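You operate a simulated robot arm through the tools that you are given. There is no shell and no other tool.

Carry out the task below with a simulated two-armed robot. There is one attempt and no reset: what you move stays moved.

TASK
Swap the pump's low tub for the full yellow one and put the old tub's lid on.
Fine: the blue plunger ends down on the new grease; the old tub and the new tub's lid stay on the table. Where these are worked on the way, their far stop is far enough and under half their travel is too little: blue plunger.

It is judged by the outcome, as a careful person would: the job done as asked, and still so three seconds after it is handed in. It fails if anything else is knocked over, pushed out of place, dropped, spilled or broken. A push-on lid holds only when it is set on centred and level and pressed home; a screw cap is set on level and turned clockwise until tight.

THE ROBOT
Two 7-joint arms with fingered hands on one trunk that stands fixed in place. Base frame: the origin is at the foot of the trunk, x ahead of it, y to its left, z up; the work surface is at about z = 900. Lengths are in mm, angles in degrees, forces in N, time in s.
The left shoulder is at [50, 214, 869], the right one opposite. With the tool pointing down near the work surface each hand reaches from about 320 to 860 mm from the base axis, measured 20 degrees to its own side. Payload 3 kg a hand.
Tool frame (each hand has its own): the origin (TCP) lies between the finger pads and is the grasp point; the fingertips stand 26 mm ahead of it; z points along the fingers, y is the line along which they close. Largest opening 132 mm; the body of the gripper starts 73 mm behind the TCP. The gripper is a hand of 3 fingers: y runs from the thumb to the fingers, the wrist lies at [0, 0, -229] in the tool frame, and closing takes about 1.5 s.
Orientation is that of the tool frame in the base frame, as a unit quaternion [w, x, y, z]. With the fingers straight down and closing along the base's y, the tool's x points along the base's -x, its y along +y and its z along -z.

THE INTERFACE
- The arms move only by the tool send_rows. It takes "left_rows", "right_rows" or both (then of equal length, played together; a hand with none holds still); each is one flat list of numbers, 6 for each row, row after row: the shift along the base's x, y, z in mm, then the turn, a rotation vector about the base's x, y, z in degrees. In form: [x, y, z, rx, ry, rz, x, y, z, rx, ry, rz, ...]. A call has 1 to 20 rows; each row is the pose to reach, as a shift and turn from the pose commanded when the call began. "left_grip" and "right_grip" are, for a hand that has rows, the finger opening in mm, from 0 to 132, set as the call begins (left out, the last holds). Each row takes 0.2 s and may step no farther than 50 mm and 8.6 degrees from the row before; otherwise, or with a gripper value out of range, the whole call is refused. A pose out of reach is approached as far as the arm can. The call stops where the force on the tool passes 90 N (or 10 N more than at its start, if that is more) or the arm is blocked; 0.2 s more then pass. Each finger travels about 72 mm/s and halts on what it meets, pressing with about 21 N; the grip force reading is that of the motor and also rises with nothing between the fingers. The clock runs only during rows and for 0.2 s after the last one: add rows that repeat a pose to give the fingers time. The reply holds the time, the measured pose of the TCP, the force on the tool along the base axes, the opening and the grip force, in the units named above and with some noise, with the torque about the TCP (base axes, N m) and any sound that the robot's microphone picked up.
- Cameras (640 x 400 px; columns grow to the right, rows downward): "scene" is now at [28.3, -30.1, 1503.4]; the picture's right is [-0.36, -0.93, 0.00], its down [-0.60, 0.23, -0.76] and it looks along [0.71, -0.27, -0.65] (base axes); focal length 322 px, centre (320, 200). "left" rides on the left gripper at [-61, 3, -92] in its tool frame; the picture's right is [-0.05, -1.00, 0.00], its down [0.83, -0.04, -0.56] and it looks along [0.55, -0.03, 0.83] (tool axes); focal length 230 px, centre (320, 200). "right" rides on the right gripper at [61, 3, -92] in its tool frame; the picture's right is [-0.05, 1.00, 0.00], its down [-0.83, -0.04, -0.55] and it looks along [-0.55, -0.03, 0.83] (tool axes); focal length 230 px, centre (320, 200). There is no depth. A picture from a camera that has moved, and an enlarged one, comes with that camera's place and axes in the base frame and with its lens.
- snapshot(camera): a new picture of that camera. It takes no simulated time.
- curl_fingers(finger1, finger2, thumb_bend, hand): sets how far each is bent, from 0 (flat) to 1 (curled in); at 0.3 the hand is open as for a grip, at 0.7 the pads meet at the TCP. One left out holds its place. A second passes; each finger stops where it meets its share of the squeeze, and holds until it gets a number again. A gripper value or a shape takes the hand back. It gives what a move gives, with no picture; readings hold the bend of each and the force on the fingers (four entries, about 0 where the hand has none), thumb and palm.
- preshape(shape, hand): the hand has 3 fingers and takes this shape, open, in about a second: jaw (thumb against the fingers, like two jaws); tri (thumb and two fingers); tip (a fingertip pinch); poke (one finger out to press); point (the index stretched); flat (the hand flat); cup (the hand cupped); fist (a fist). The gripper value then closes the fingers along that shape, each until it touches; the sizes above hold for jaw. It gives what a move gives, with no picture.
- head_to(pan, tilt): turns the head with the scene camera to pan (to the left, within 86 degrees either way) and tilt (down, from -29 to 69), counted from straight ahead of the robot. It gives what a move gives.
- inspect(camera, box): a new picture of the part [left, top, right, bottom] of that camera's present view, enlarged. It takes no simulated time.
- close_job(): hands the job in; it is judged then, once.

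Places have to be worked out from the pictures, the camera data and where the tool is seen. Open the grippers and draw the arms clear of the work before you hand the job in, unless the task says otherwise.

The tools are called by a JSON object that holds its "fn" and its "kwargs". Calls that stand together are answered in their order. send_rows: Moves the arms, as the interface text tells. Its arguments: {"type":"object","properties":{"left_rows":{"type":"array","items":{"type":"number"}},"left_grip":{"type":"number"},"right_rows":{"type":"array","items":{"type":"number"}},"right_grip":{"type":"number"}},"required":[]} The other tools are called the same way: preshape (shape, hand) gives the hand a shape; curl_fingers (finger1, finger2, thumb_bend, hand) moves the fingers one by one; head_to (pan, tilt) turns the head that bears the scene camera; snapshot (camera) takes a picture; inspect (camera, box) takes an enlarged picture of a part of a camera's view; close_job () hands the job in.

At the start:

```text
clock: 0.0
left_ee_pos: [436.3, 9.8, 1257.4]
left_tcp_rot: [0.001, 0.188, 0.982, 0.0]
left_wrist_force: [-0.4, -0.1, -0.1]
left_ft_torque: [-0.03, 0.02, -0.01]
left_grip_width: 131.9
left_gripper_force: 0.2
left_shape: jaw
left_bend: [0.3, 0.3, 0.3]
left_finger forces: [0.0, 0.1, 0.0, 0.0, 0.1, 0.0]
right_ee_pos: [351.7, -400.7, 1257.6]
right_tcp_rot: [-0.001, 0.188, 0.982, 0.0]
right_wrist_force: [-0.6, -0.2, 0.3]
right_ft_torque: [-0.01, 0.01, -0.01]
right_grip_width: 132.0
right_gripper_force: 0.1
right_shape: jaw
right_bend: [0.3, 0.3, 0.3]
right_finger forces: [0.0, 0.1, 0.0, 0.0, 0.0, 0.1]
head pan, tilt: [-21.1, 40.2]
```

scene: 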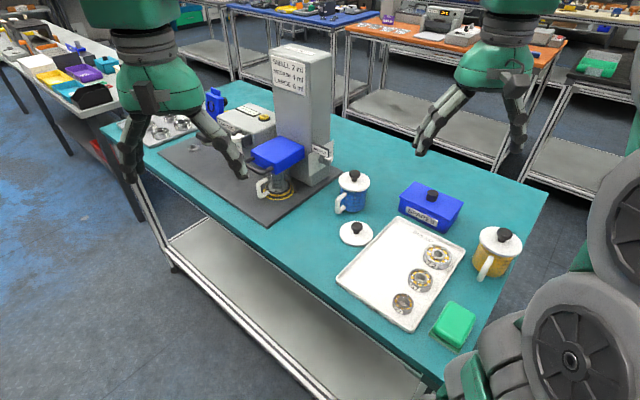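
right: 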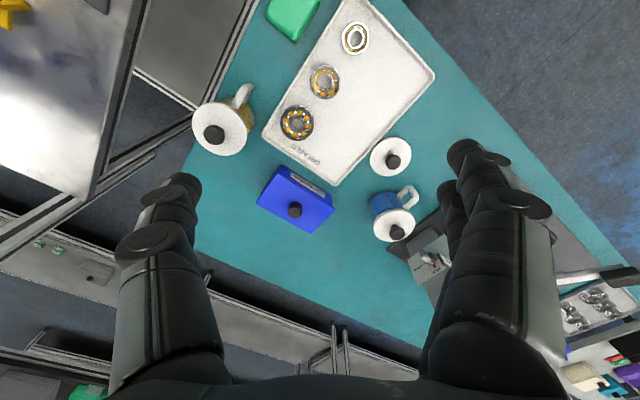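
left: 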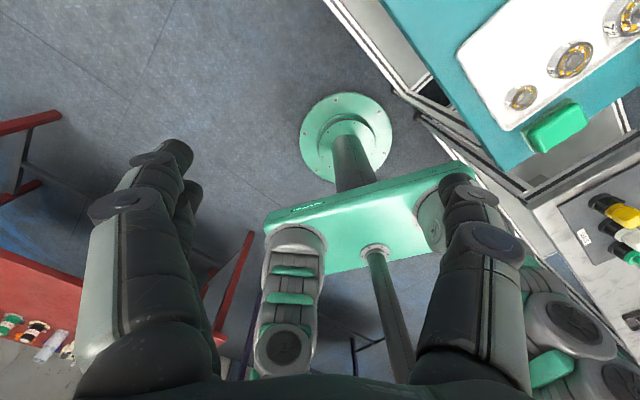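

I start by looking closer at the pump and the tubs in the scene view.

{"fn": "inspect", "kwargs": {"camera": "scene", "box": [160, 40, 380, 240]}}

{"fn": "inspect", "kwargs": {"camera": "scene", "box": [320, 150, 540, 350]}}

{"fn": "snapshot", "kwargs": {"camera": "scene"}}

```text
2.00 times, centred on (270, 140) of scene
camera zoom: at [28.3, -30.1, 1503.4], right [-0.36, -0.93, 0.0], down [-0.6, 0.23, -0.76], along [0.71, -0.27, -0.65], focal length 643 px, centre (420, 320)
```

zoom: 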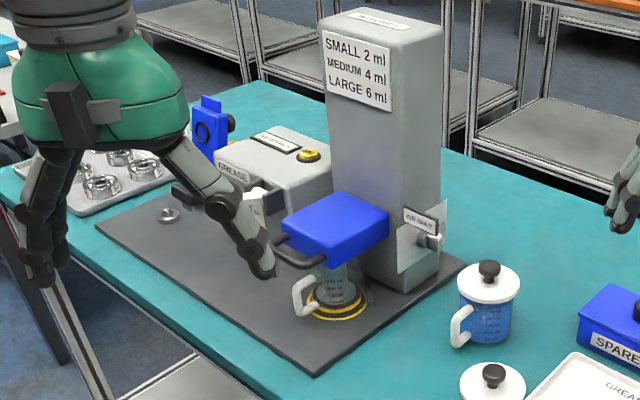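

```text
2.00 times, centred on (430, 250) of scene
camera zoom: at [28.3, -30.1, 1503.4], right [-0.36, -0.93, 0.0], down [-0.6, 0.23, -0.76], along [0.71, -0.27, -0.65], focal length 643 px, centre (100, 100)
```

zoom: 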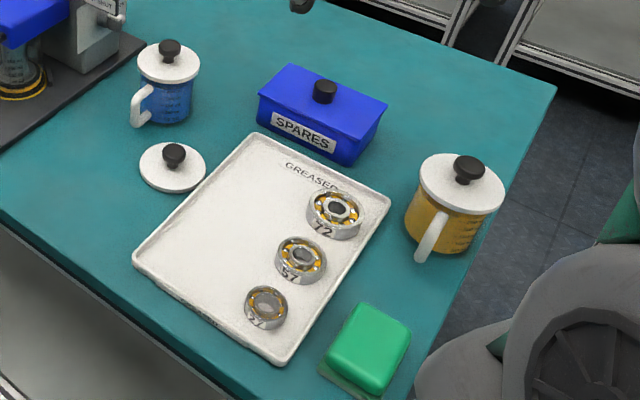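

```text
taken
```

scene: 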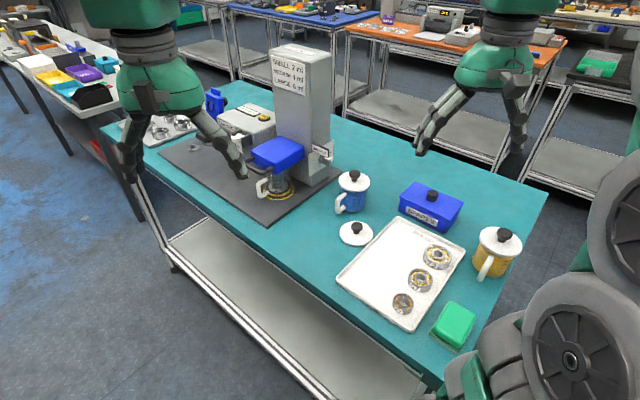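

The left hand hides part of the pump, so I move it up and to the left. That clears the view so I can study the plunger and the small valve on the column.

{"fn": "send_rows", "kwargs": {"left_rows": [0, 40, 0, 0, 0, 0, 0, 80, 0, 0, 0, 0, 0, 120, 0, 0, 0, 0, 0, 160, 0, 0, 0, 0, 0, 200, 0, 0, 0, 0, 0, 240, 0, 0, 0, 0, 0, 280, 0, 0, 0, 0]}}

{"fn": "head_to", "kwargs": {"pan": -14, "tilt": 32}}

{"fn": "snapshot", "kwargs": {"camera": "scene"}}

{"fn": "inspect", "kwargs": {"camera": "scene", "box": [270, 120, 410, 240]}}

```text
clock: 1.6
left_ee_pos: [434.1, 291.0, 1257.6]
left_tcp_rot: [0.0, 0.188, 0.982, 0.0]
left_wrist_force: [-0.6, 0.7, -0.1]
left_ft_torque: [-0.02, -0.03, 0.0]
left_grip_width: 131.8
left_gripper_force: 0.1
left_shape: jaw
left_bend: [0.3, 0.3, 0.3]
left_finger forces: [0.1, 0.1, 0.1, 0.0, 0.0, 0.0]
right_ee_pos: [351.8, -400.9, 1259.3]
right_tcp_rot: [0.0, 0.187, 0.982, 0.001]
right_wrist_force: [-0.1, -0.1, 0.1]
right_ft_torque: [-0.04, 0.02, 0.0]
right_grip_width: 131.8
right_gripper_force: 0.2
right_shape: jaw
right_bend: [0.3, 0.3, 0.3]
right_finger forces: [0.0, 0.1, 0.0, 0.0, 0.0, 0.0]
head pan, tilt: [-21.1, 40.2]
```

```text
clock: 2.3
left_ee_pos: [434.4, 290.1, 1257.8]
left_tcp_rot: [0.001, 0.189, 0.982, 0.0]
left_wrist_force: [0.4, -0.2, 0.5]
left_ft_torque: [-0.02, -0.01, -0.01]
left_grip_width: 132.1
left_gripper_force: 0.0
left_shape: jaw
left_bend: [0.3, 0.3, 0.3]
left_finger forces: [0.0, 0.0, 0.1, 0.0, 0.1, 0.0]
right_ee_pos: [351.6, -400.8, 1258.3]
right_tcp_rot: [0.0, 0.187, 0.982, 0.0]
right_wrist_force: [0.2, 0.3, 0.3]
right_ft_torque: [-0.01, 0.01, -0.01]
right_grip_width: 131.7
right_gripper_force: 0.1
right_shape: jaw
right_bend: [0.3, 0.3, 0.3]
right_finger forces: [0.0, 0.1, 0.1, 0.0, 0.0, 0.0]
head pan, tilt: [-14.0, 32.0]
```

```text
taken
```

scene: 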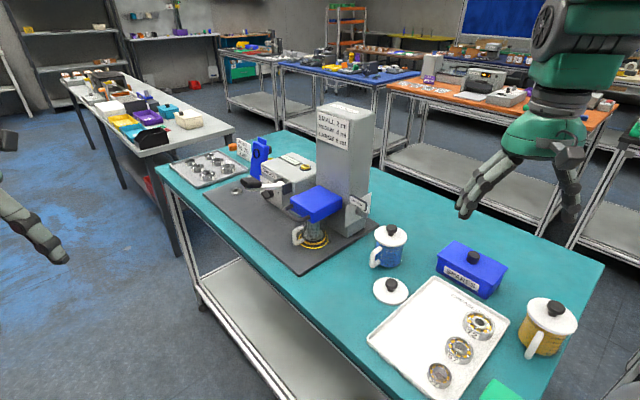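

```text
3.33 times, centred on (340, 180) of scene
camera zoom: at [36.0, -21.3, 1515.9], right [-0.24, -0.97, 0.0], down [-0.51, 0.13, -0.85], along [0.82, -0.21, -0.53], focal length 1072 px, centre (253, 267)
```

zoom: 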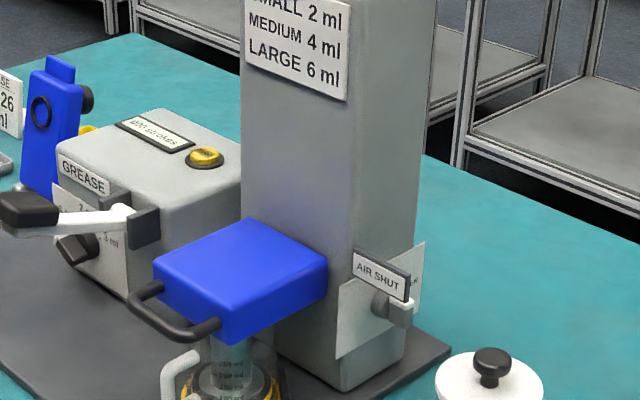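

I zoom in further on the valve panel and the tub handle.

{"fn": "inspect", "kwargs": {"camera": "scene", "box": [335, 185, 375, 220]}}

{"fn": "inspect", "kwargs": {"camera": "scene", "box": [280, 180, 350, 260]}}

{"fn": "inspect", "kwargs": {"camera": "scene", "box": [225, 130, 325, 210]}}

{"fn": "inspect", "kwargs": {"camera": "scene", "box": [500, 280, 600, 370]}}

```text
11.43 times, centred on (355, 202) of scene
camera zoom: at [36.0, -21.3, 1515.9], right [-0.24, -0.97, 0.0], down [-0.51, 0.13, -0.85], along [0.82, -0.21, -0.53], focal length 3674 px, centre (-80, 171)
```

zoom: 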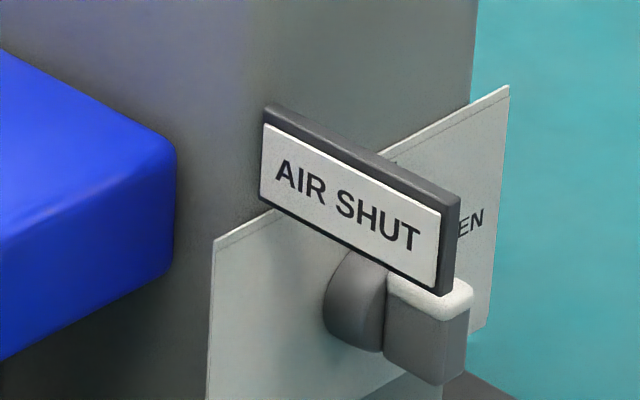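

```text
5.00 times, centred on (315, 220) of scene
camera zoom: at [36.0, -21.3, 1515.9], right [-0.24, -0.97, 0.0], down [-0.51, 0.13, -0.85], along [0.82, -0.21, -0.53], focal length 1607 px, centre (345, 100)
```

zoom: 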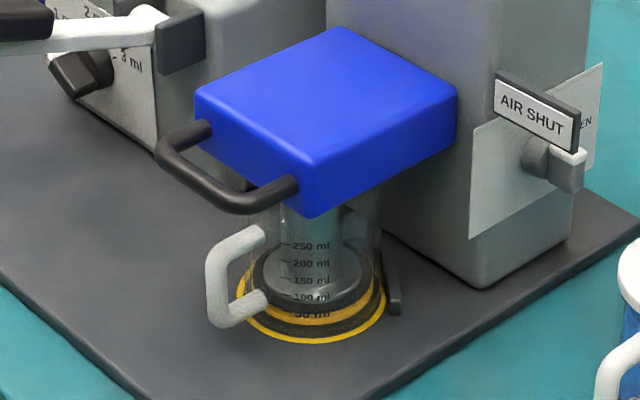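

```text
5.00 times, centred on (275, 170) of scene
camera zoom: at [36.0, -21.3, 1515.9], right [-0.24, -0.97, 0.0], down [-0.51, 0.13, -0.85], along [0.82, -0.21, -0.53], focal length 1607 px, centre (545, 350)
```

zoom: 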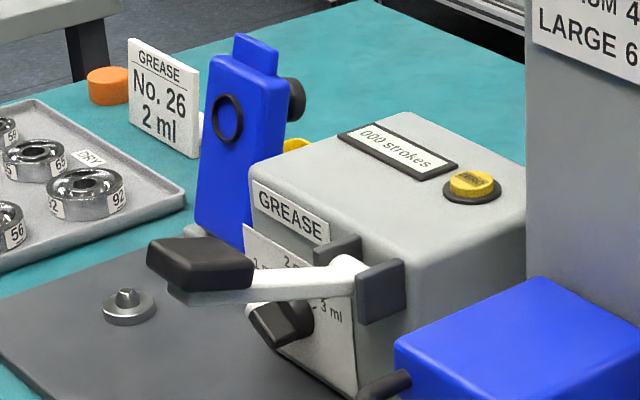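

```text
4.44 times, centred on (550, 325) of scene
camera zoom: at [36.0, -21.3, 1515.9], right [-0.24, -0.97, 0.0], down [-0.51, 0.13, -0.85], along [0.82, -0.21, -0.53], focal length 1429 px, centre (-702, -356)
```

zoom: 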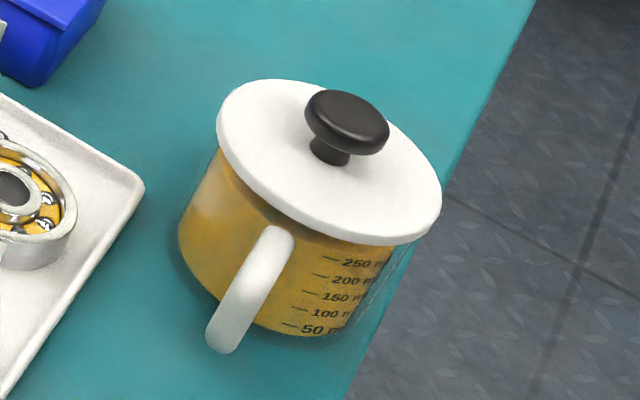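

The pump faces the near table edge, with the air valve on the side toward the robot. I bring the right hand closer, raised and yawed toward the column, so its wrist camera can read the valve and the tub.

{"fn": "send_rows", "kwargs": {"right_rows": [40, 0, -10, 0, 0, 7, 80, 0, -20, 0, 0, 14, 120, 0, -40, 0, 0, 21, 160, 0, -60, 0, 0, 28, 200, 0, -80, 0, 0, 35, 240, 0, -100, 0, 0, 42, 270, 0, -120, 0, 0, 49, 270, 0, -120, 0, 0, 49]}}

{"fn": "snapshot", "kwargs": {"camera": "right"}}

{"fn": "snapshot", "kwargs": {"camera": "scene"}}

```text
clock: 4.1
left_ee_pos: [433.2, 291.4, 1257.8]
left_tcp_rot: [0.0, 0.188, 0.982, 0.001]
left_wrist_force: [-0.2, 0.7, 0.9]
left_ft_torque: [0.03, 0.03, -0.02]
left_grip_width: 132.2
left_gripper_force: 0.1
left_shape: jaw
left_bend: [0.3, 0.3, 0.3]
left_finger forces: [0.1, 0.0, 0.1, 0.1, 0.0, 0.0]
right_ee_pos: [623.1, -399.3, 1140.2]
right_tcp_rot: [0.0, -0.237, 0.972, 0.0]
right_wrist_force: [0.1, 0.2, 0.2]
right_ft_torque: [-0.01, 0.0, -0.03]
right_grip_width: 131.7
right_gripper_force: 0.0
right_shape: jaw
right_bend: [0.3, 0.3, 0.3]
right_finger forces: [0.2, 0.0, 0.0, 0.0, 0.0, 0.0]
head pan, tilt: [-14.0, 32.0]
```

```text
taken
camera right: at [566.4, -423.9, 1232.4], right [-0.41, 0.91, 0.0], down [0.76, 0.34, 0.56], along [0.51, 0.23, -0.83], focal length 230 px, centre (320, 200)
```

right: 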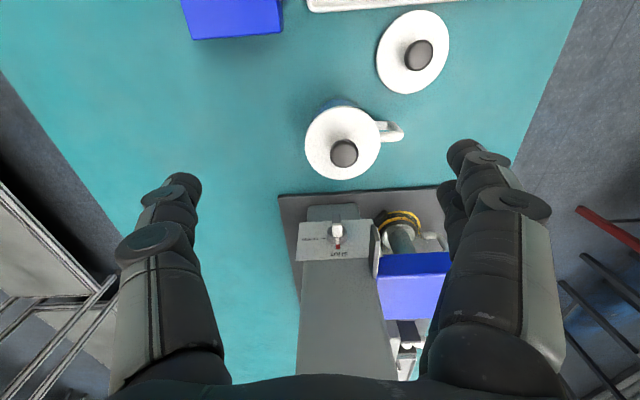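

```text
taken
```

scene: 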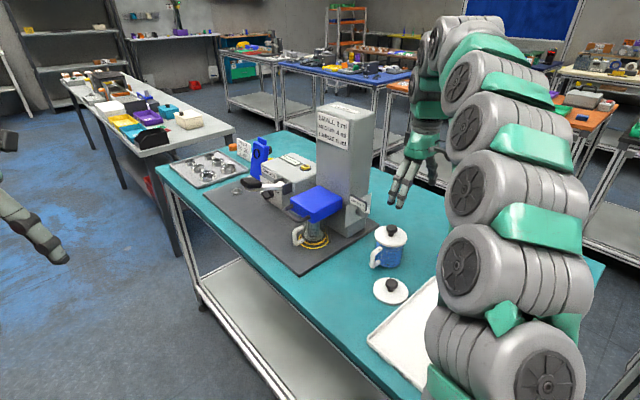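

The wrist camera sees the top of the valve panel, inverted. I enlarge that part.

{"fn": "inspect", "kwargs": {"camera": "right", "box": [280, 190, 390, 265]}}

{"fn": "inspect", "kwargs": {"camera": "right", "box": [360, 180, 470, 260]}}

```text
5.33 times, centred on (335, 228) of right
camera zoom: at [566.4, -423.9, 1232.4], right [-0.41, 0.91, 0.0], down [0.76, 0.34, 0.56], along [0.51, 0.23, -0.83], focal length 1227 px, centre (240, 53)
```

zoom: 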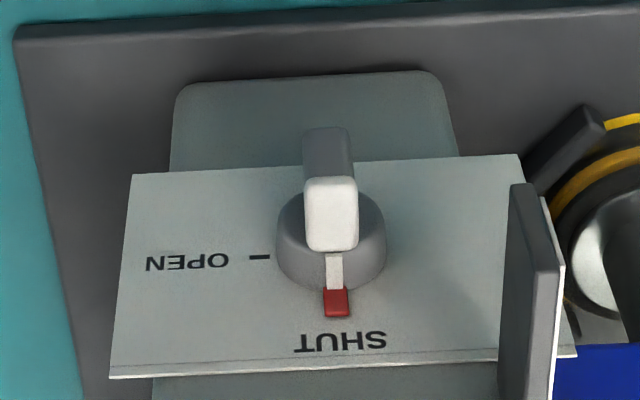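

```text
5.00 times, centred on (415, 220) of right
camera zoom: at [566.4, -423.9, 1232.4], right [-0.41, 0.91, 0.0], down [0.76, 0.34, 0.56], along [0.51, 0.23, -0.83], focal length 1150 px, centre (-155, 100)
```

zoom: 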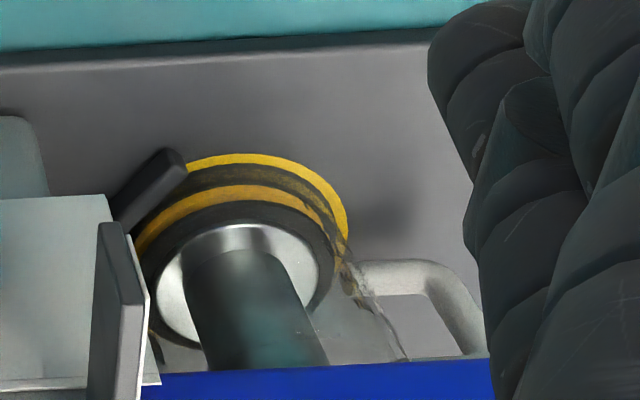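

The valve is a knob bar pointing up at SHUT, with OPEN toward the back, a clockwise quarter turn. I triangulate its base at about (753,-314,998). Next I look at the blue plunger block and the blue tub from this viewpoint.

{"fn": "inspect", "kwargs": {"camera": "right", "box": [360, 230, 460, 360]}}

{"fn": "inspect", "kwargs": {"camera": "right", "box": [290, 0, 470, 190]}}

{"fn": "inspect", "kwargs": {"camera": "scene", "box": [285, 170, 375, 250]}}

```text
3.08 times, centred on (410, 295) of right
camera zoom: at [566.4, -423.9, 1232.4], right [-0.41, 0.91, 0.0], down [0.76, 0.34, 0.56], along [0.51, 0.23, -0.83], focal length 708 px, centre (43, -92)
```

zoom: 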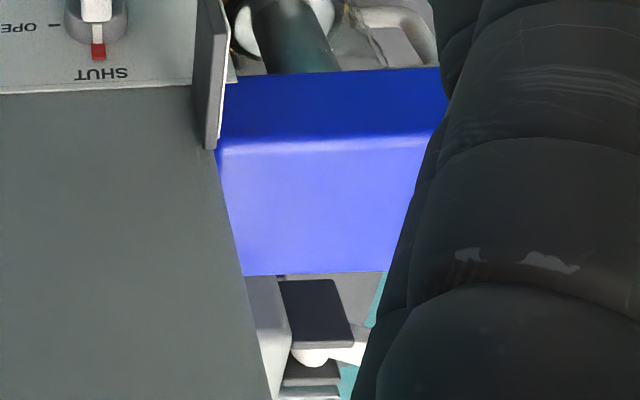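

```text
2.11 times, centred on (380, 95) of right
camera zoom: at [566.4, -423.9, 1232.4], right [-0.41, 0.91, 0.0], down [0.76, 0.34, 0.56], along [0.51, 0.23, -0.83], focal length 484 px, centre (194, 421)
```

zoom: 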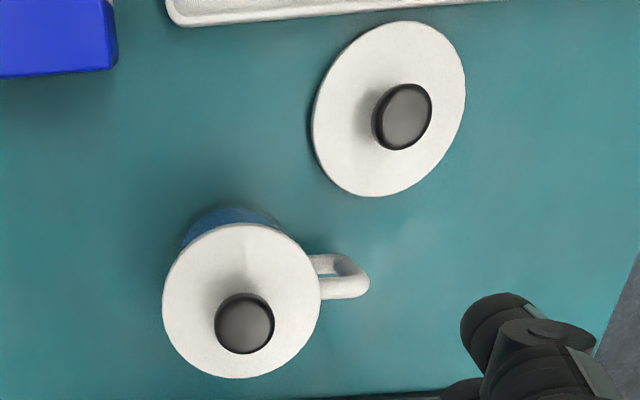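

```text
5.00 times, centred on (330, 210) of scene
camera zoom: at [36.0, -21.3, 1515.9], right [-0.24, -0.97, 0.0], down [-0.51, 0.13, -0.85], along [0.82, -0.21, -0.53], focal length 1607 px, centre (270, 150)
```

zoom: 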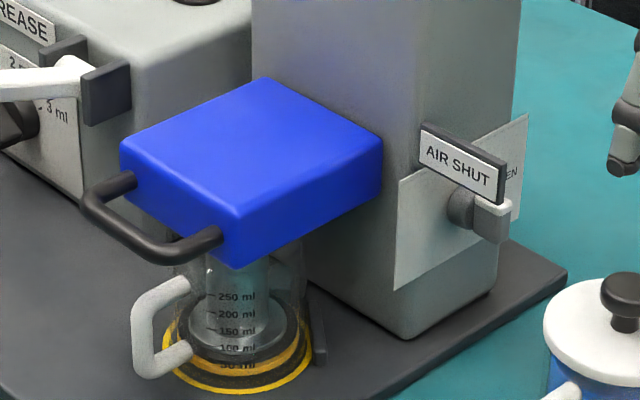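

From both views I put the knob bar at about (736,-323,999), with the AIR SHUT sign just above it and toward the pump front. The blue tub stands right in front of it. To approach with the wrist camera on top, I first back off and yaw the right hand in the negative direction to see if the wrist can turn that far.

{"fn": "send_rows", "kwargs": {"right_rows": [-20, -5, 10, 0, 0, -8.5, -40, -10, 20, 0, 0, -17, -60, -15, 30, 0, 0, -25.5, -80, -20, 40, 0, 0, -34, -100, -20, 40, 0, 0, -42.5, -100, -20, 40, 0, 0, -51, -100, -20, 40, 0, 0, -59.5, -100, -20, 40, 0, 0, -68, -100, -20, 40, 0, 0, -76.5, -100, -20, 40, 0, 0, -85, -100, -20, 40, 0, 0, -93.5, -100, -20, 40, 0, 0, -102, -100, -20, 40, 0, 0, -110.5, -100, -20, 40, 0, 0, -119, -100, -20, 40, 0, 0, -127.5, -100, -20, 40, 0, 0, -136, -100, -20, 40, 0, 0, -144.5, -100, -20, 40, 0, 0, -153, -100, -20, 40, 0, 0, -161.5, -100, -20, 40, 0, 0, -170]}}

```text
clock: 8.3
left_ee_pos: [434.0, 290.2, 1257.5]
left_tcp_rot: [0.0, 0.188, 0.982, 0.001]
left_wrist_force: [0.6, 0.4, 0.1]
left_ft_torque: [0.02, 0.01, 0.02]
left_grip_width: 132.1
left_gripper_force: 0.0
left_shape: jaw
left_bend: [0.3, 0.3, 0.3]
left_finger forces: [0.1, 0.0, 0.1, 0.1, 0.0, 0.0]
right_ee_pos: [521.1, -420.1, 1176.7]
right_tcp_rot: [0.0, 0.948, 0.319, -0.001]
right_wrist_force: [-0.1, 0.5, 0.0]
right_ft_torque: [0.01, -0.02, 0.0]
right_grip_width: 131.7
right_gripper_force: 0.0
right_shape: jaw
right_bend: [0.3, 0.3, 0.3]
right_finger forces: [0.0, 0.0, 0.0, 0.0, 0.1, 0.1]
head pan, tilt: [-14.0, 32.0]
```

The wrist turned without trouble; the x axis of the tool is now at about 37 degrees. I trim the yaw to line up with the pump, then pitch the fingers toward the valve at a safe height.

{"fn": "send_rows", "kwargs": {"right_rows": [20, 5, 0, 0, 0, -7.8, 20, 5, 0, 0, 0, -7.8]}}

{"fn": "send_rows", "kwargs": {"right_rows": [10, 4, -5, 3.79, -6.72, 0, 20, 8, -10, 7.57, -13.43, 0, 30, 12, -20, 11.36, -20.15, 0, 45, 16, -30, 15.15, -26.86, 0, 60, 20, -40, 18.93, -33.58, 0, 75, 26, -55, 22.72, -40.3, 0, 90, 32, -70, 26.5, -47.0, 0, 90, 32, -80, 26.5, -47.0, 0, 90, 32, -80, 26.5, -47.0, 0]}}

{"fn": "snapshot", "kwargs": {"camera": "right"}}

{"fn": "snapshot", "kwargs": {"camera": "scene"}}

```text
clock: 8.9
left_ee_pos: [434.3, 289.8, 1258.1]
left_tcp_rot: [0.0, 0.189, 0.982, 0.0]
left_wrist_force: [0.2, 0.1, 0.1]
left_ft_torque: [-0.03, 0.02, -0.01]
left_grip_width: 131.8
left_gripper_force: 0.0
left_shape: jaw
left_bend: [0.3, 0.3, 0.3]
left_finger forces: [0.0, 0.0, 0.1, 0.0, 0.1, 0.1]
right_ee_pos: [540.9, -415.0, 1177.0]
right_tcp_rot: [-0.001, 0.967, 0.255, 0.001]
right_wrist_force: [-0.9, -0.3, 0.1]
right_ft_torque: [0.02, 0.03, -0.01]
right_grip_width: 131.8
right_gripper_force: 0.1
right_shape: jaw
right_bend: [0.3, 0.3, 0.3]
right_finger forces: [0.0, 0.0, 0.0, 0.0, 0.1, 0.0]
head pan, tilt: [-14.0, 32.0]
```

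```text
clock: 10.9
left_ee_pos: [434.2, 291.0, 1257.9]
left_tcp_rot: [0.0, 0.189, 0.982, 0.001]
left_wrist_force: [0.0, -0.4, 0.1]
left_ft_torque: [-0.01, 0.02, -0.01]
left_grip_width: 131.8
left_gripper_force: 0.1
left_shape: jaw
left_bend: [0.3, 0.3, 0.3]
left_finger forces: [0.1, 0.0, 0.0, 0.1, 0.0, 0.1]
right_ee_pos: [629.7, -383.8, 1097.4]
right_tcp_rot: [-0.115, 0.861, 0.228, 0.44]
right_wrist_force: [0.3, 0.4, 0.3]
right_ft_torque: [0.0, 0.01, -0.02]
right_grip_width: 132.0
right_gripper_force: 0.1
right_shape: jaw
right_bend: [0.3, 0.3, 0.3]
right_finger forces: [0.0, 0.1, 0.0, 0.0, 0.1, 0.0]
head pan, tilt: [-14.0, 32.0]
```

```text
taken
camera right: at [598.6, -404.4, 1202.1], right [0.47, -0.88, -0.04], down [-0.84, -0.42, -0.35], along [0.29, 0.19, -0.94], focal length 230 px, centre (320, 200)
```

right: 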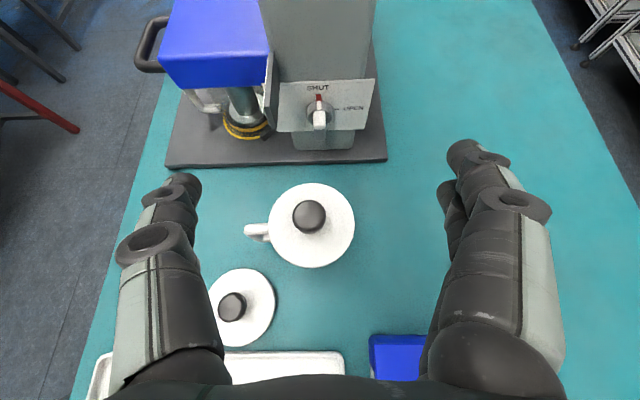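

```text
taken
```

scene: 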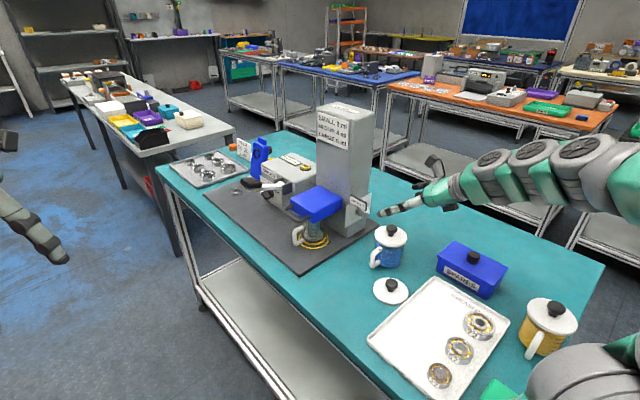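

The hand is now pitched with its camera on top, and the readings put the bar almost exactly in line with the tool's y axis. I zoom in on the valve for a better fix.

{"fn": "inspect", "kwargs": {"camera": "right", "box": [265, 70, 385, 150]}}

{"fn": "inspect", "kwargs": {"camera": "right", "box": [160, 40, 290, 170]}}

```text
5.00 times, centred on (325, 110) of right
camera zoom: at [598.6, -404.4, 1202.1], right [0.47, -0.88, -0.04], down [-0.84, -0.42, -0.35], along [0.29, 0.19, -0.94], focal length 1150 px, centre (295, 650)
```

zoom: 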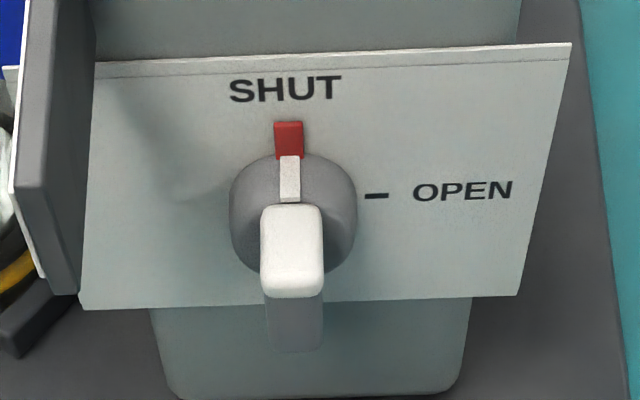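

```text
3.08 times, centred on (225, 105) of right
camera zoom: at [598.6, -404.4, 1202.1], right [0.47, -0.88, -0.04], down [-0.84, -0.42, -0.35], along [0.29, 0.19, -0.94], focal length 708 px, centre (612, 492)
```

zoom: 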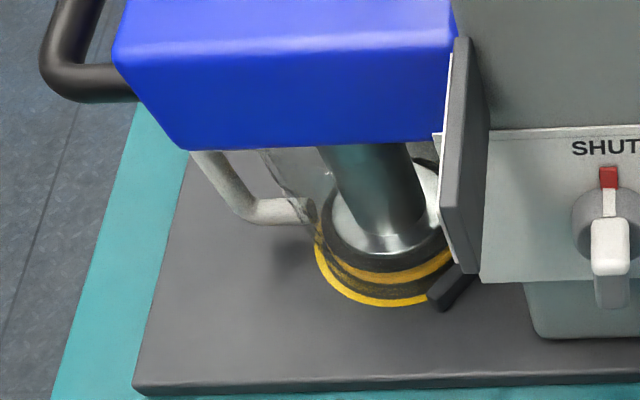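

The second view agrees: bar centre about (736.5,-322,1000), 13 mm wide, 20 tall and 23 long. The sign end is at (689,-307), with its bottom at z 1041. I narrow the fingers to 45 mm and advance to about 40 mm short of the grip.

{"fn": "send_rows", "kwargs": {"right_rows": [0, 0, 0, 0, 0, 0, 0, 0, 0, 0, 0, 0, -3, -1, -7, 0, 0, 0, 10, 6, -22, 0, 0, 0, 25, 15, -34, 0, 0, 0, 40, 24, -46, 0, 0, 0, 55, 32, -57, 0, 0, 0, 63, 37, -65, 0, 0, 0, 63, 37, -65, 0, 0, 0], "right_grip": 45}}

{"fn": "snapshot", "kwargs": {"camera": "right"}}

{"fn": "inspect", "kwargs": {"camera": "scene", "box": [320, 150, 440, 260]}}

```text
clock: 12.9
left_ee_pos: [434.5, 291.5, 1258.0]
left_tcp_rot: [0.0, 0.188, 0.982, -0.001]
left_wrist_force: [-0.7, 0.1, 0.4]
left_ft_torque: [-0.01, 0.01, 0.01]
left_grip_width: 131.8
left_gripper_force: 0.1
left_shape: jaw
left_bend: [0.3, 0.3, 0.3]
left_finger forces: [0.0, 0.0, 0.1, 0.1, 0.1, 0.0]
right_ee_pos: [693.8, -344.5, 1033.3]
right_tcp_rot: [-0.115, 0.862, 0.228, 0.439]
right_wrist_force: [-0.1, -1.2, -0.9]
right_ft_torque: [0.03, 0.01, 0.01]
right_grip_width: 45.4
right_gripper_force: 0.2
right_shape: jaw
right_bend: [0.73, 0.73, 0.7]
right_finger forces: [0.0, 0.1, 0.0, 0.0, 0.0, 0.0]
head pan, tilt: [-14.0, 32.0]
```

```text
taken
camera right: at [662.2, -365.5, 1136.6], right [0.47, -0.88, -0.04], down [-0.84, -0.43, -0.35], along [0.29, 0.19, -0.94], focal length 230 px, centre (320, 200)
```

right: 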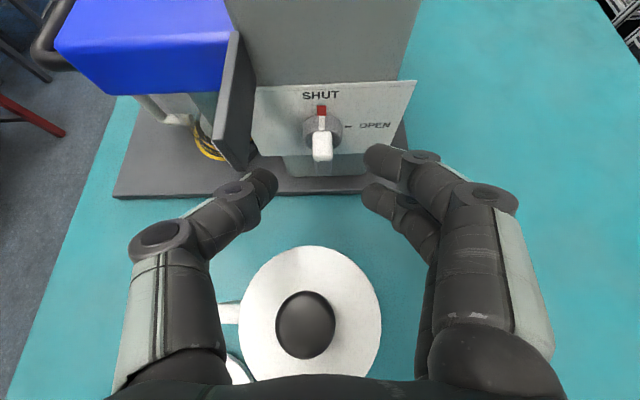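

```text
3.64 times, centred on (380, 205) of scene
camera zoom: at [36.0, -21.3, 1515.9], right [-0.24, -0.97, 0.0], down [-0.51, 0.13, -0.85], along [0.82, -0.21, -0.53], focal length 1169 px, centre (102, 182)
```

zoom: 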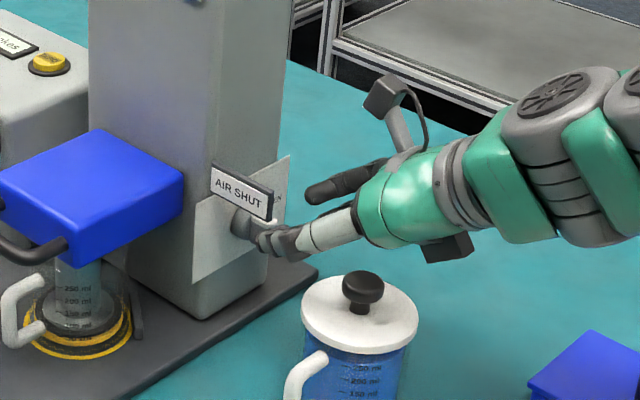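

The bar sits centred between the thumb and the two fingers, and the hand is clear of the sign and the blue tub. I advance the last 38 mm along the tool axis without closing yet.

{"fn": "send_rows", "kwargs": {"right_rows": [9, 5, -7, 0, 0, 0, 18, 10, -14, 0, 0, 0, 24, 13, -18.5, 0, 0, 0, 28.2, 15.2, -21.6, 0, 0, 0]}}

{"fn": "snapshot", "kwargs": {"camera": "right"}}

{"fn": "inspect", "kwargs": {"camera": "scene", "box": [320, 150, 440, 260]}}

```text
clock: 13.9
left_ee_pos: [432.9, 290.2, 1257.4]
left_tcp_rot: [0.0, 0.189, 0.982, 0.0]
left_wrist_force: [0.3, -0.4, -1.3]
left_ft_torque: [0.01, -0.05, 0.0]
left_grip_width: 131.9
left_gripper_force: 0.0
left_shape: jaw
left_bend: [0.3, 0.3, 0.3]
left_finger forces: [0.0, 0.0, 0.1, 0.0, 0.0, 0.0]
right_ee_pos: [723.7, -332.3, 1011.9]
right_tcp_rot: [-0.114, 0.862, 0.227, 0.439]
right_wrist_force: [0.3, -1.1, 0.3]
right_ft_torque: [0.02, -0.02, 0.01]
right_grip_width: 45.2
right_gripper_force: 0.1
right_shape: jaw
right_bend: [0.73, 0.73, 0.7]
right_finger forces: [0.1, 0.0, 0.0, 0.1, 0.0, 0.0]
head pan, tilt: [-14.0, 32.0]
```

```text
taken
camera right: at [691.7, -352.4, 1115.3], right [0.46, -0.88, -0.04], down [-0.84, -0.42, -0.35], along [0.29, 0.19, -0.94], focal length 230 px, centre (320, 200)
```

right: 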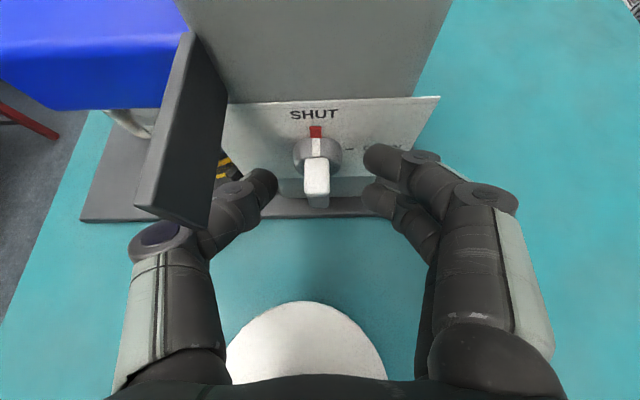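

```text
3.64 times, centred on (380, 205) of scene
camera zoom: at [36.0, -21.3, 1515.9], right [-0.24, -0.97, 0.0], down [-0.51, 0.13, -0.85], along [0.82, -0.21, -0.53], focal length 1169 px, centre (102, 182)
```

zoom: 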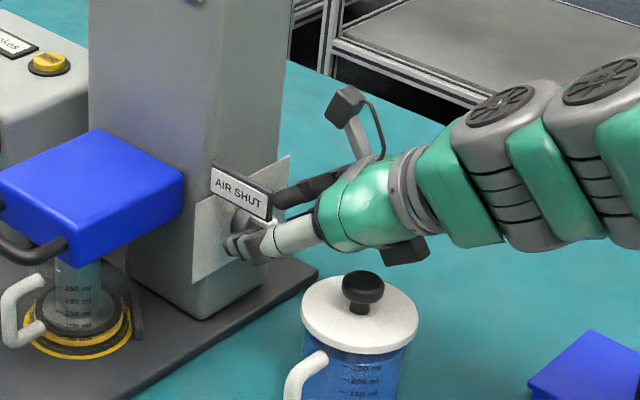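

The bar is between the pads, about 20 mm ahead of the TCP. I close the fingers on it.

{"fn": "send_rows", "kwargs": {"right_rows": [0, 0, 0, 0, 0, 0, 0, 0, 0, 0, 0, 0, 0, 0, 0, 0, 0, 0, 0, 0, 0, 0, 0, 0, 0, 0, 0, 0, 0, 0, 0, 0, 0, 0, 0, 0], "right_grip": 2}}

{"fn": "snapshot", "kwargs": {"camera": "right"}}

```text
clock: 15.3
left_ee_pos: [434.0, 290.3, 1257.9]
left_tcp_rot: [0.0, 0.188, 0.982, 0.0]
left_wrist_force: [-0.4, 0.4, -0.2]
left_ft_torque: [0.02, -0.03, 0.0]
left_grip_width: 131.7
left_gripper_force: 0.0
left_shape: jaw
left_bend: [0.3, 0.3, 0.3]
left_finger forces: [0.0, 0.0, 0.1, 0.1, 0.1, 0.0]
right_ee_pos: [723.4, -331.5, 1011.0]
right_tcp_rot: [-0.115, 0.861, 0.228, 0.439]
right_wrist_force: [2.0, 0.3, 0.7]
right_ft_torque: [0.01, -0.11, -0.01]
right_grip_width: 9.6
right_gripper_force: 21.3
right_shape: jaw
right_bend: [0.72, 0.71, 0.7]
right_finger forces: [8.7, 9.1, 0.0, 0.0, 17.9, 0.1]
head pan, tilt: [-14.0, 32.0]
```

```text
taken
camera right: at [691.6, -352.0, 1115.1], right [0.47, -0.88, -0.04], down [-0.84, -0.42, -0.35], along [0.29, 0.19, -0.94], focal length 230 px, centre (320, 200)
```

right: 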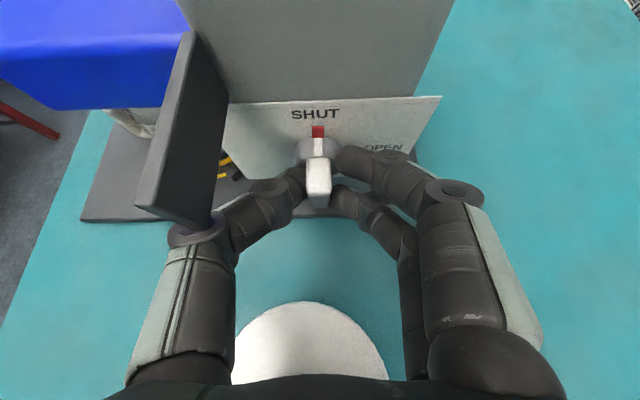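

The grip is firm on the bar (about 9+9 N against 18 N). I turn the knob clockwise about its axis toward OPEN, 45 degrees first.

{"fn": "send_rows", "kwargs": {"right_rows": [0.7, -1.25, -0.09, 6.53, 3.68, 0, 1.4, -2.48, -0.37, 13.07, 7.37, 0, 2.07, -3.67, -0.84, 19.6, 11.05, 0, 2.7, -4.79, -1.47, 26.13, 14.73, 0, 3.29, -5.83, -2.27, 32.66, 18.41, 0, 3.82, -6.77, -3.22, 39.2, 22.1, 0]}}

{"fn": "snapshot", "kwargs": {"camera": "right"}}

{"fn": "inspect", "kwargs": {"camera": "scene", "box": [320, 150, 440, 260]}}

```text
clock: 16.7
left_ee_pos: [434.6, 290.8, 1257.0]
left_tcp_rot: [0.0, 0.189, 0.982, 0.0]
left_wrist_force: [-0.4, -0.5, -0.6]
left_ft_torque: [-0.04, 0.01, 0.02]
left_grip_width: 131.9
left_gripper_force: 0.1
left_shape: jaw
left_bend: [0.3, 0.3, 0.3]
left_finger forces: [0.0, 0.0, 0.1, 0.0, 0.0, 0.1]
right_ee_pos: [726.2, -338.2, 1008.2]
right_tcp_rot: [-0.437, 0.84, 0.043, 0.319]
right_wrist_force: [3.2, -1.5, 1.0]
right_ft_torque: [-0.05, 0.01, -0.12]
right_grip_width: 9.0
right_gripper_force: 20.8
right_shape: jaw
right_bend: [0.73, 0.71, 0.7]
right_finger forces: [10.0, 9.8, 0.0, 0.0, 18.4, 0.1]
head pan, tilt: [-14.0, 32.0]
```

```text
taken
camera right: at [730.7, -421.9, 1079.3], right [0.31, -0.6, -0.74], down [-0.95, -0.22, -0.21], along [-0.03, 0.77, -0.64], focal length 230 px, centre (320, 200)
```

right: 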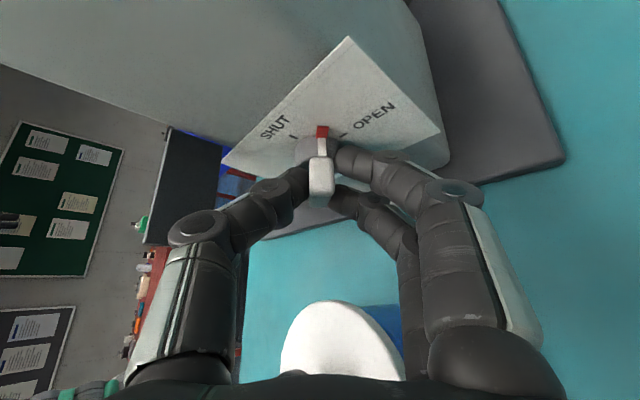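

```text
3.64 times, centred on (380, 205) of scene
camera zoom: at [36.1, -21.3, 1515.9], right [-0.24, -0.97, 0.0], down [-0.51, 0.13, -0.85], along [0.82, -0.21, -0.53], focal length 1169 px, centre (102, 182)
```

zoom: 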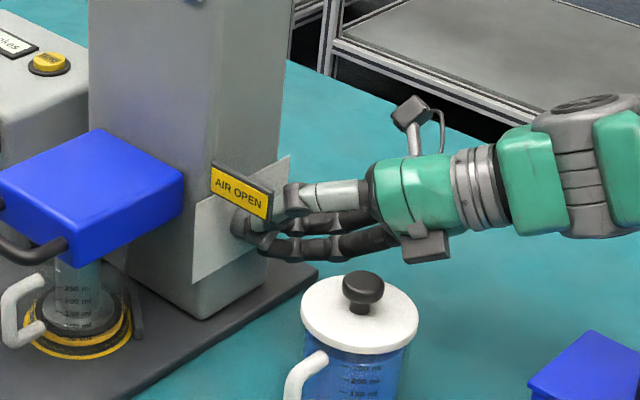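

The knob follows and the sign now reads AIR OPEN. I turn on to about 75 degrees to be safely open while keeping off the blue tub.

{"fn": "send_rows", "kwargs": {"right_rows": [0.47, -0.83, -1.08, 6.53, 3.68, 0, 0.86, -1.52, -2.28, 13.07, 7.37, 0, 1.17, -2.08, -3.57, 19.6, 11.05, 0, 1.4, -2.48, -4.93, 26.13, 14.73, 0]}}

{"fn": "snapshot", "kwargs": {"camera": "right"}}

{"fn": "inspect", "kwargs": {"camera": "scene", "box": [320, 150, 440, 260]}}

```text
clock: 17.7
left_ee_pos: [434.5, 290.3, 1258.5]
left_tcp_rot: [0.0, 0.188, 0.982, 0.0]
left_wrist_force: [1.4, 0.9, -0.1]
left_ft_torque: [0.02, 0.02, 0.01]
left_grip_width: 132.1
left_gripper_force: 0.1
left_shape: jaw
left_bend: [0.3, 0.3, 0.3]
left_finger forces: [0.0, 0.0, 0.1, 0.1, 0.0, 0.1]
right_ee_pos: [729.6, -341.0, 1002.8]
right_tcp_rot: [-0.615, 0.754, -0.087, 0.212]
right_wrist_force: [3.9, -5.1, -0.5]
right_ft_torque: [0.04, 0.01, -0.21]
right_grip_width: 9.2
right_gripper_force: 21.1
right_shape: jaw
right_bend: [0.73, 0.71, 0.7]
right_finger forces: [11.0, 9.6, 0.0, 0.1, 18.8, 0.1]
head pan, tilt: [-14.0, 32.0]
```

```text
taken
camera right: at [744.4, -446.7, 1026.9], right [0.08, -0.2, -0.98], down [-0.99, -0.16, -0.05], along [-0.15, 0.97, -0.21], focal length 230 px, centre (320, 200)
```

right: 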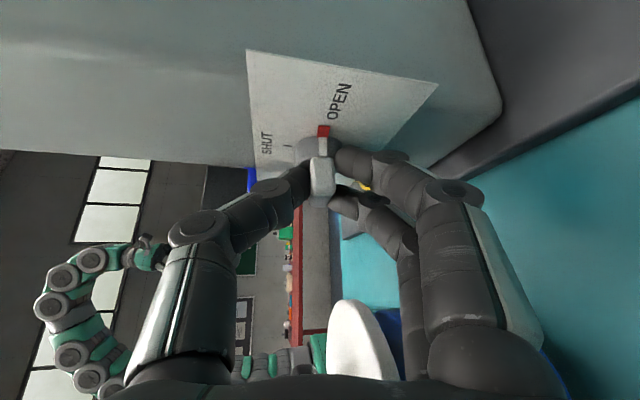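

```text
3.64 times, centred on (380, 205) of scene
camera zoom: at [36.1, -21.4, 1515.9], right [-0.24, -0.97, 0.0], down [-0.51, 0.13, -0.85], along [0.82, -0.21, -0.53], focal length 1169 px, centre (102, 182)
```

zoom: 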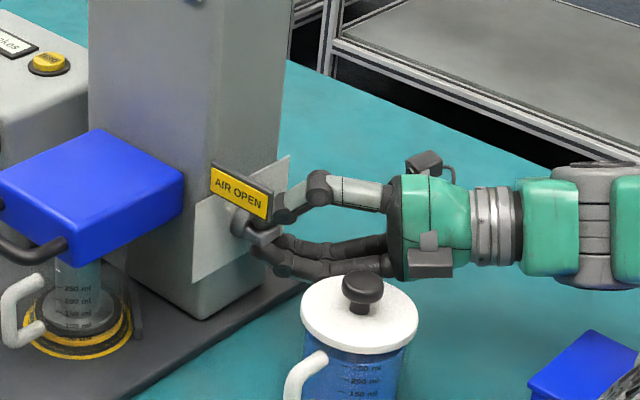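

The knob is turned about 75 degrees and the sign shows AIR OPEN. I release it and slide the hand out sideways along -y, away from the blue tub.

{"fn": "send_rows", "kwargs": {"right_rows": [0, 0, 0, 0, 0, 0, 0, 0, 0, 0, 0, 0, 0, 0, 0, 0, 0, 0, 0, 0, 0, 0, 0, 0, 0, -12, 1, 0, 0, 0, 0, -25, 3, 0, 0, 0, -2, -45, 6, 0, 0, 0, -5, -65, 12, 0, 0, 0, -10, -85, 25, 0, 0, 0, -20, -105, 50, 0, 0, 0, -30, -115, 85, 0, 0, 0, -40, -120, 120, 0, 0, 0], "right_grip": 48}}

{"fn": "snapshot", "kwargs": {"camera": "right"}}

{"fn": "snapshot", "kwargs": {"camera": "scene"}}

{"fn": "inspect", "kwargs": {"camera": "scene", "box": [280, 150, 420, 270]}}

```text
clock: 20.3
left_ee_pos: [434.2, 290.8, 1257.3]
left_tcp_rot: [0.001, 0.188, 0.982, 0.0]
left_wrist_force: [1.0, -0.4, -0.6]
left_ft_torque: [0.0, 0.02, 0.01]
left_grip_width: 131.7
left_gripper_force: 0.1
left_shape: jaw
left_bend: [0.3, 0.3, 0.3]
left_finger forces: [0.0, 0.0, 0.0, 0.0, 0.0, 0.0]
right_ee_pos: [690.3, -463.9, 1121.3]
right_tcp_rot: [-0.615, 0.754, -0.088, 0.212]
right_wrist_force: [0.5, 0.0, -0.3]
right_ft_torque: [0.01, 0.03, -0.01]
right_grip_width: 47.7
right_gripper_force: 0.1
right_shape: jaw
right_bend: [0.74, 0.74, 0.7]
right_finger forces: [0.1, 0.0, 0.0, 0.0, 0.0, 0.0]
head pan, tilt: [-14.0, 32.0]
```

```text
taken
camera right: at [706.3, -568.4, 1145.7], right [0.08, -0.21, -0.97], down [-0.99, -0.16, -0.05], along [-0.15, 0.97, -0.22], focal length 230 px, centre (320, 200)
```

right: 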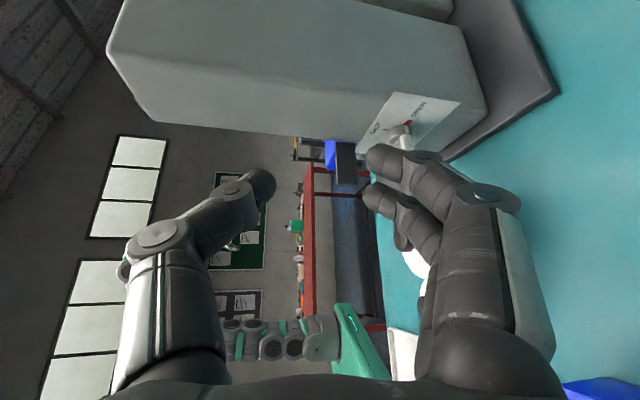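

```text
taken
```

scene: 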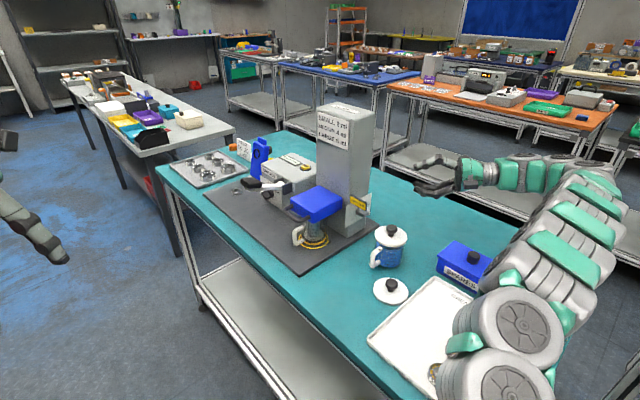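

```text
3.33 times, centred on (350, 210) of scene
camera zoom: at [36.0, -21.2, 1515.9], right [-0.24, -0.97, 0.0], down [-0.51, 0.13, -0.85], along [0.82, -0.21, -0.53], focal length 1072 px, centre (220, 167)
```

zoom: 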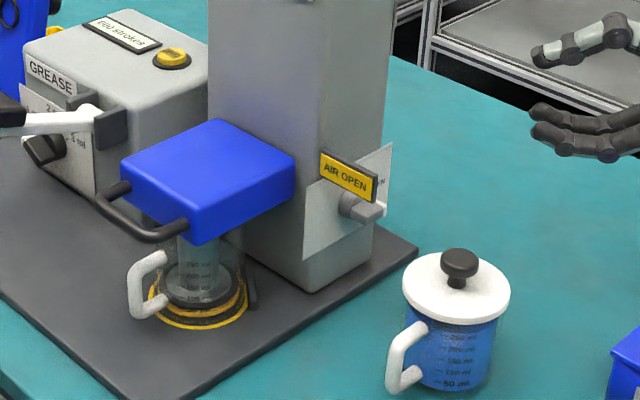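

The air is open and the right hand is clear. I estimate the plunger's D-handle bar at (725,-120,1035), so now I bring the left hand over. First I yaw it to face the pump.

{"fn": "send_rows", "kwargs": {"left_rows": [25, -34, -20, 0, 0, -7.8, 50, -68, -40, 0, 0, -15.6, 75, -102, -60, 0, 0, -23.4, 100, -136, -80, 0, 0, -31.2, 125, -170, -100, 0, 0, -39, 125, -170, -100, 0, 0, -39]}}

{"fn": "send_rows", "kwargs": {"left_rows": [0, 0, 0, -6.29, 1.755, 4.62, 0, 0, 0, -12.59, 3.51, 9.24, 0, 0, 0, -18.88, 5.26, 13.86, 0, 0, 0, -25.17, 7.02, 18.48, 0, 0, 0, -31.47, 8.77, 23.1, 0, 0, 0, -37.76, 10.53, 27.72, 0, 0, 0, -44.05, 12.28, 32.34, 0, 0, 0, -50.35, 14.04, 36.96, 0, 0, 0, -56.64, 15.79, 41.58, 0, 0, 0, -62.93, 17.55, 46.2, 0, 0, 0, -69.23, 19.3, 50.82, 0, 0, 0, -75.52, 21.05, 55.44, 0, 0, 0, -81.81, 22.81, 60.06, 0, 0, 0, -88.1, 24.56, 64.68, 0, 0, 0, -94.4, 26.3, 69.3], "left_grip": 60}}

{"fn": "snapshot", "kwargs": {"camera": "left"}}

{"fn": "snapshot", "kwargs": {"camera": "scene"}}

```text
clock: 21.7
left_ee_pos: [560.6, 121.1, 1157.4]
left_tcp_rot: [0.0, 0.506, 0.862, 0.001]
left_wrist_force: [0.2, 0.6, 0.2]
left_ft_torque: [-0.02, -0.01, 0.01]
left_grip_width: 132.1
left_gripper_force: 0.0
left_shape: jaw
left_bend: [0.3, 0.3, 0.3]
left_finger forces: [0.0, 0.0, 0.0, 0.0, 0.0, 0.0]
right_ee_pos: [689.0, -461.6, 1121.0]
right_tcp_rot: [-0.616, 0.754, -0.087, 0.213]
right_wrist_force: [-0.2, -0.3, 0.4]
right_ft_torque: [-0.04, -0.02, 0.0]
right_grip_width: 47.5
right_gripper_force: 0.1
right_shape: jaw
right_bend: [0.74, 0.74, 0.7]
right_finger forces: [0.1, 0.0, 0.0, 0.1, 0.1, 0.0]
head pan, tilt: [-14.0, 32.0]
```

```text
clock: 24.9
left_ee_pos: [560.7, 120.5, 1158.7]
left_tcp_rot: [0.18, -0.179, 0.684, -0.683]
left_wrist_force: [0.4, 0.8, -0.5]
left_ft_torque: [-0.02, -0.01, 0.01]
left_grip_width: 60.7
left_gripper_force: 0.0
left_shape: jaw
left_bend: [0.73, 0.73, 0.7]
left_finger forces: [0.1, 0.0, 0.1, 0.1, 0.0, 0.0]
right_ee_pos: [689.8, -462.2, 1121.7]
right_tcp_rot: [-0.616, 0.754, -0.086, 0.212]
right_wrist_force: [0.0, -0.3, 0.2]
right_ft_torque: [-0.01, 0.02, -0.02]
right_grip_width: 47.7
right_gripper_force: 0.0
right_shape: jaw
right_bend: [0.74, 0.74, 0.7]
right_finger forces: [0.1, 0.0, 0.0, 0.1, 0.0, 0.1]
head pan, tilt: [-14.0, 32.0]
```

```text
taken
camera left: at [569.2, 229.4, 1155.3], right [0.04, 0.02, 1.0], down [-1.0, 0.07, 0.04], along [-0.07, -1.0, 0.03], focal length 230 px, centre (320, 200)
```

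left: 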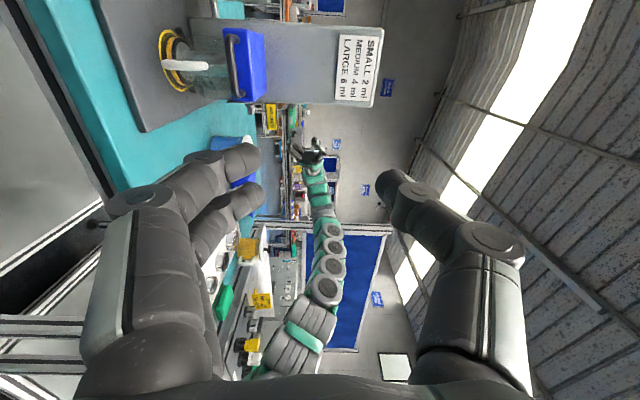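

```text
taken
```

scene: 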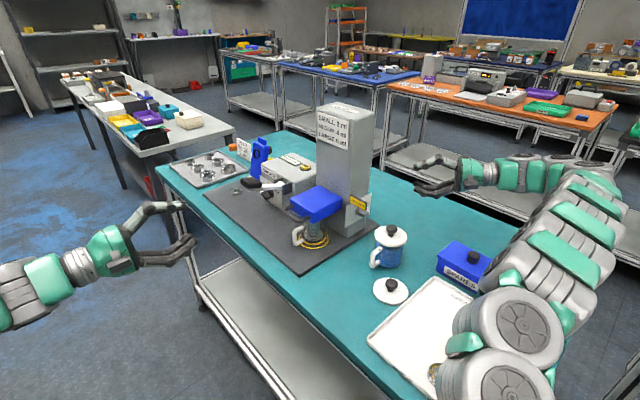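

The left hand is now level, facing the pump, with the fingers below and the thumb above. I zoom its camera in on the plunger handle and the tub to fix their places.

{"fn": "inspect", "kwargs": {"camera": "left", "box": [140, 0, 280, 110]}}

{"fn": "inspect", "kwargs": {"camera": "scene", "box": [285, 170, 375, 250]}}

```text
3.64 times, centred on (210, 55) of left
camera zoom: at [569.2, 229.4, 1155.3], right [0.04, 0.02, 1.0], down [-1.0, 0.07, 0.04], along [-0.07, -1.0, 0.03], focal length 837 px, centre (720, 727)
```

zoom: 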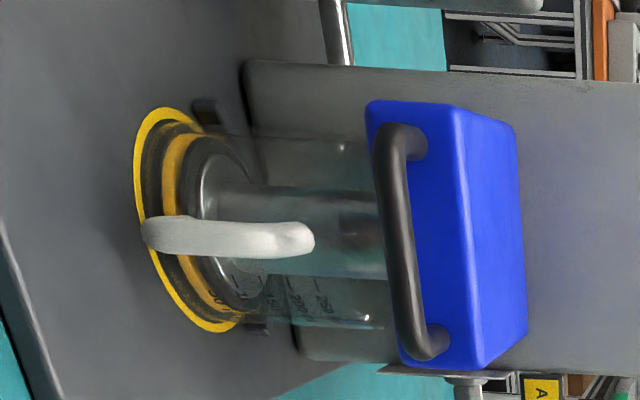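

```text
5.00 times, centred on (330, 210) of scene
camera zoom: at [36.0, -21.2, 1515.9], right [-0.24, -0.97, 0.0], down [-0.51, 0.13, -0.85], along [0.82, -0.21, -0.53], focal length 1607 px, centre (270, 150)
```

zoom: 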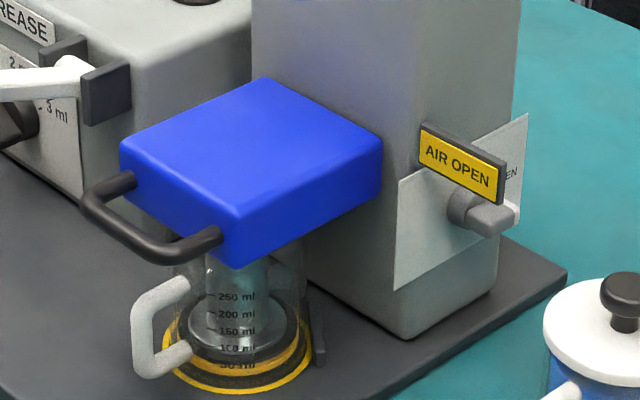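

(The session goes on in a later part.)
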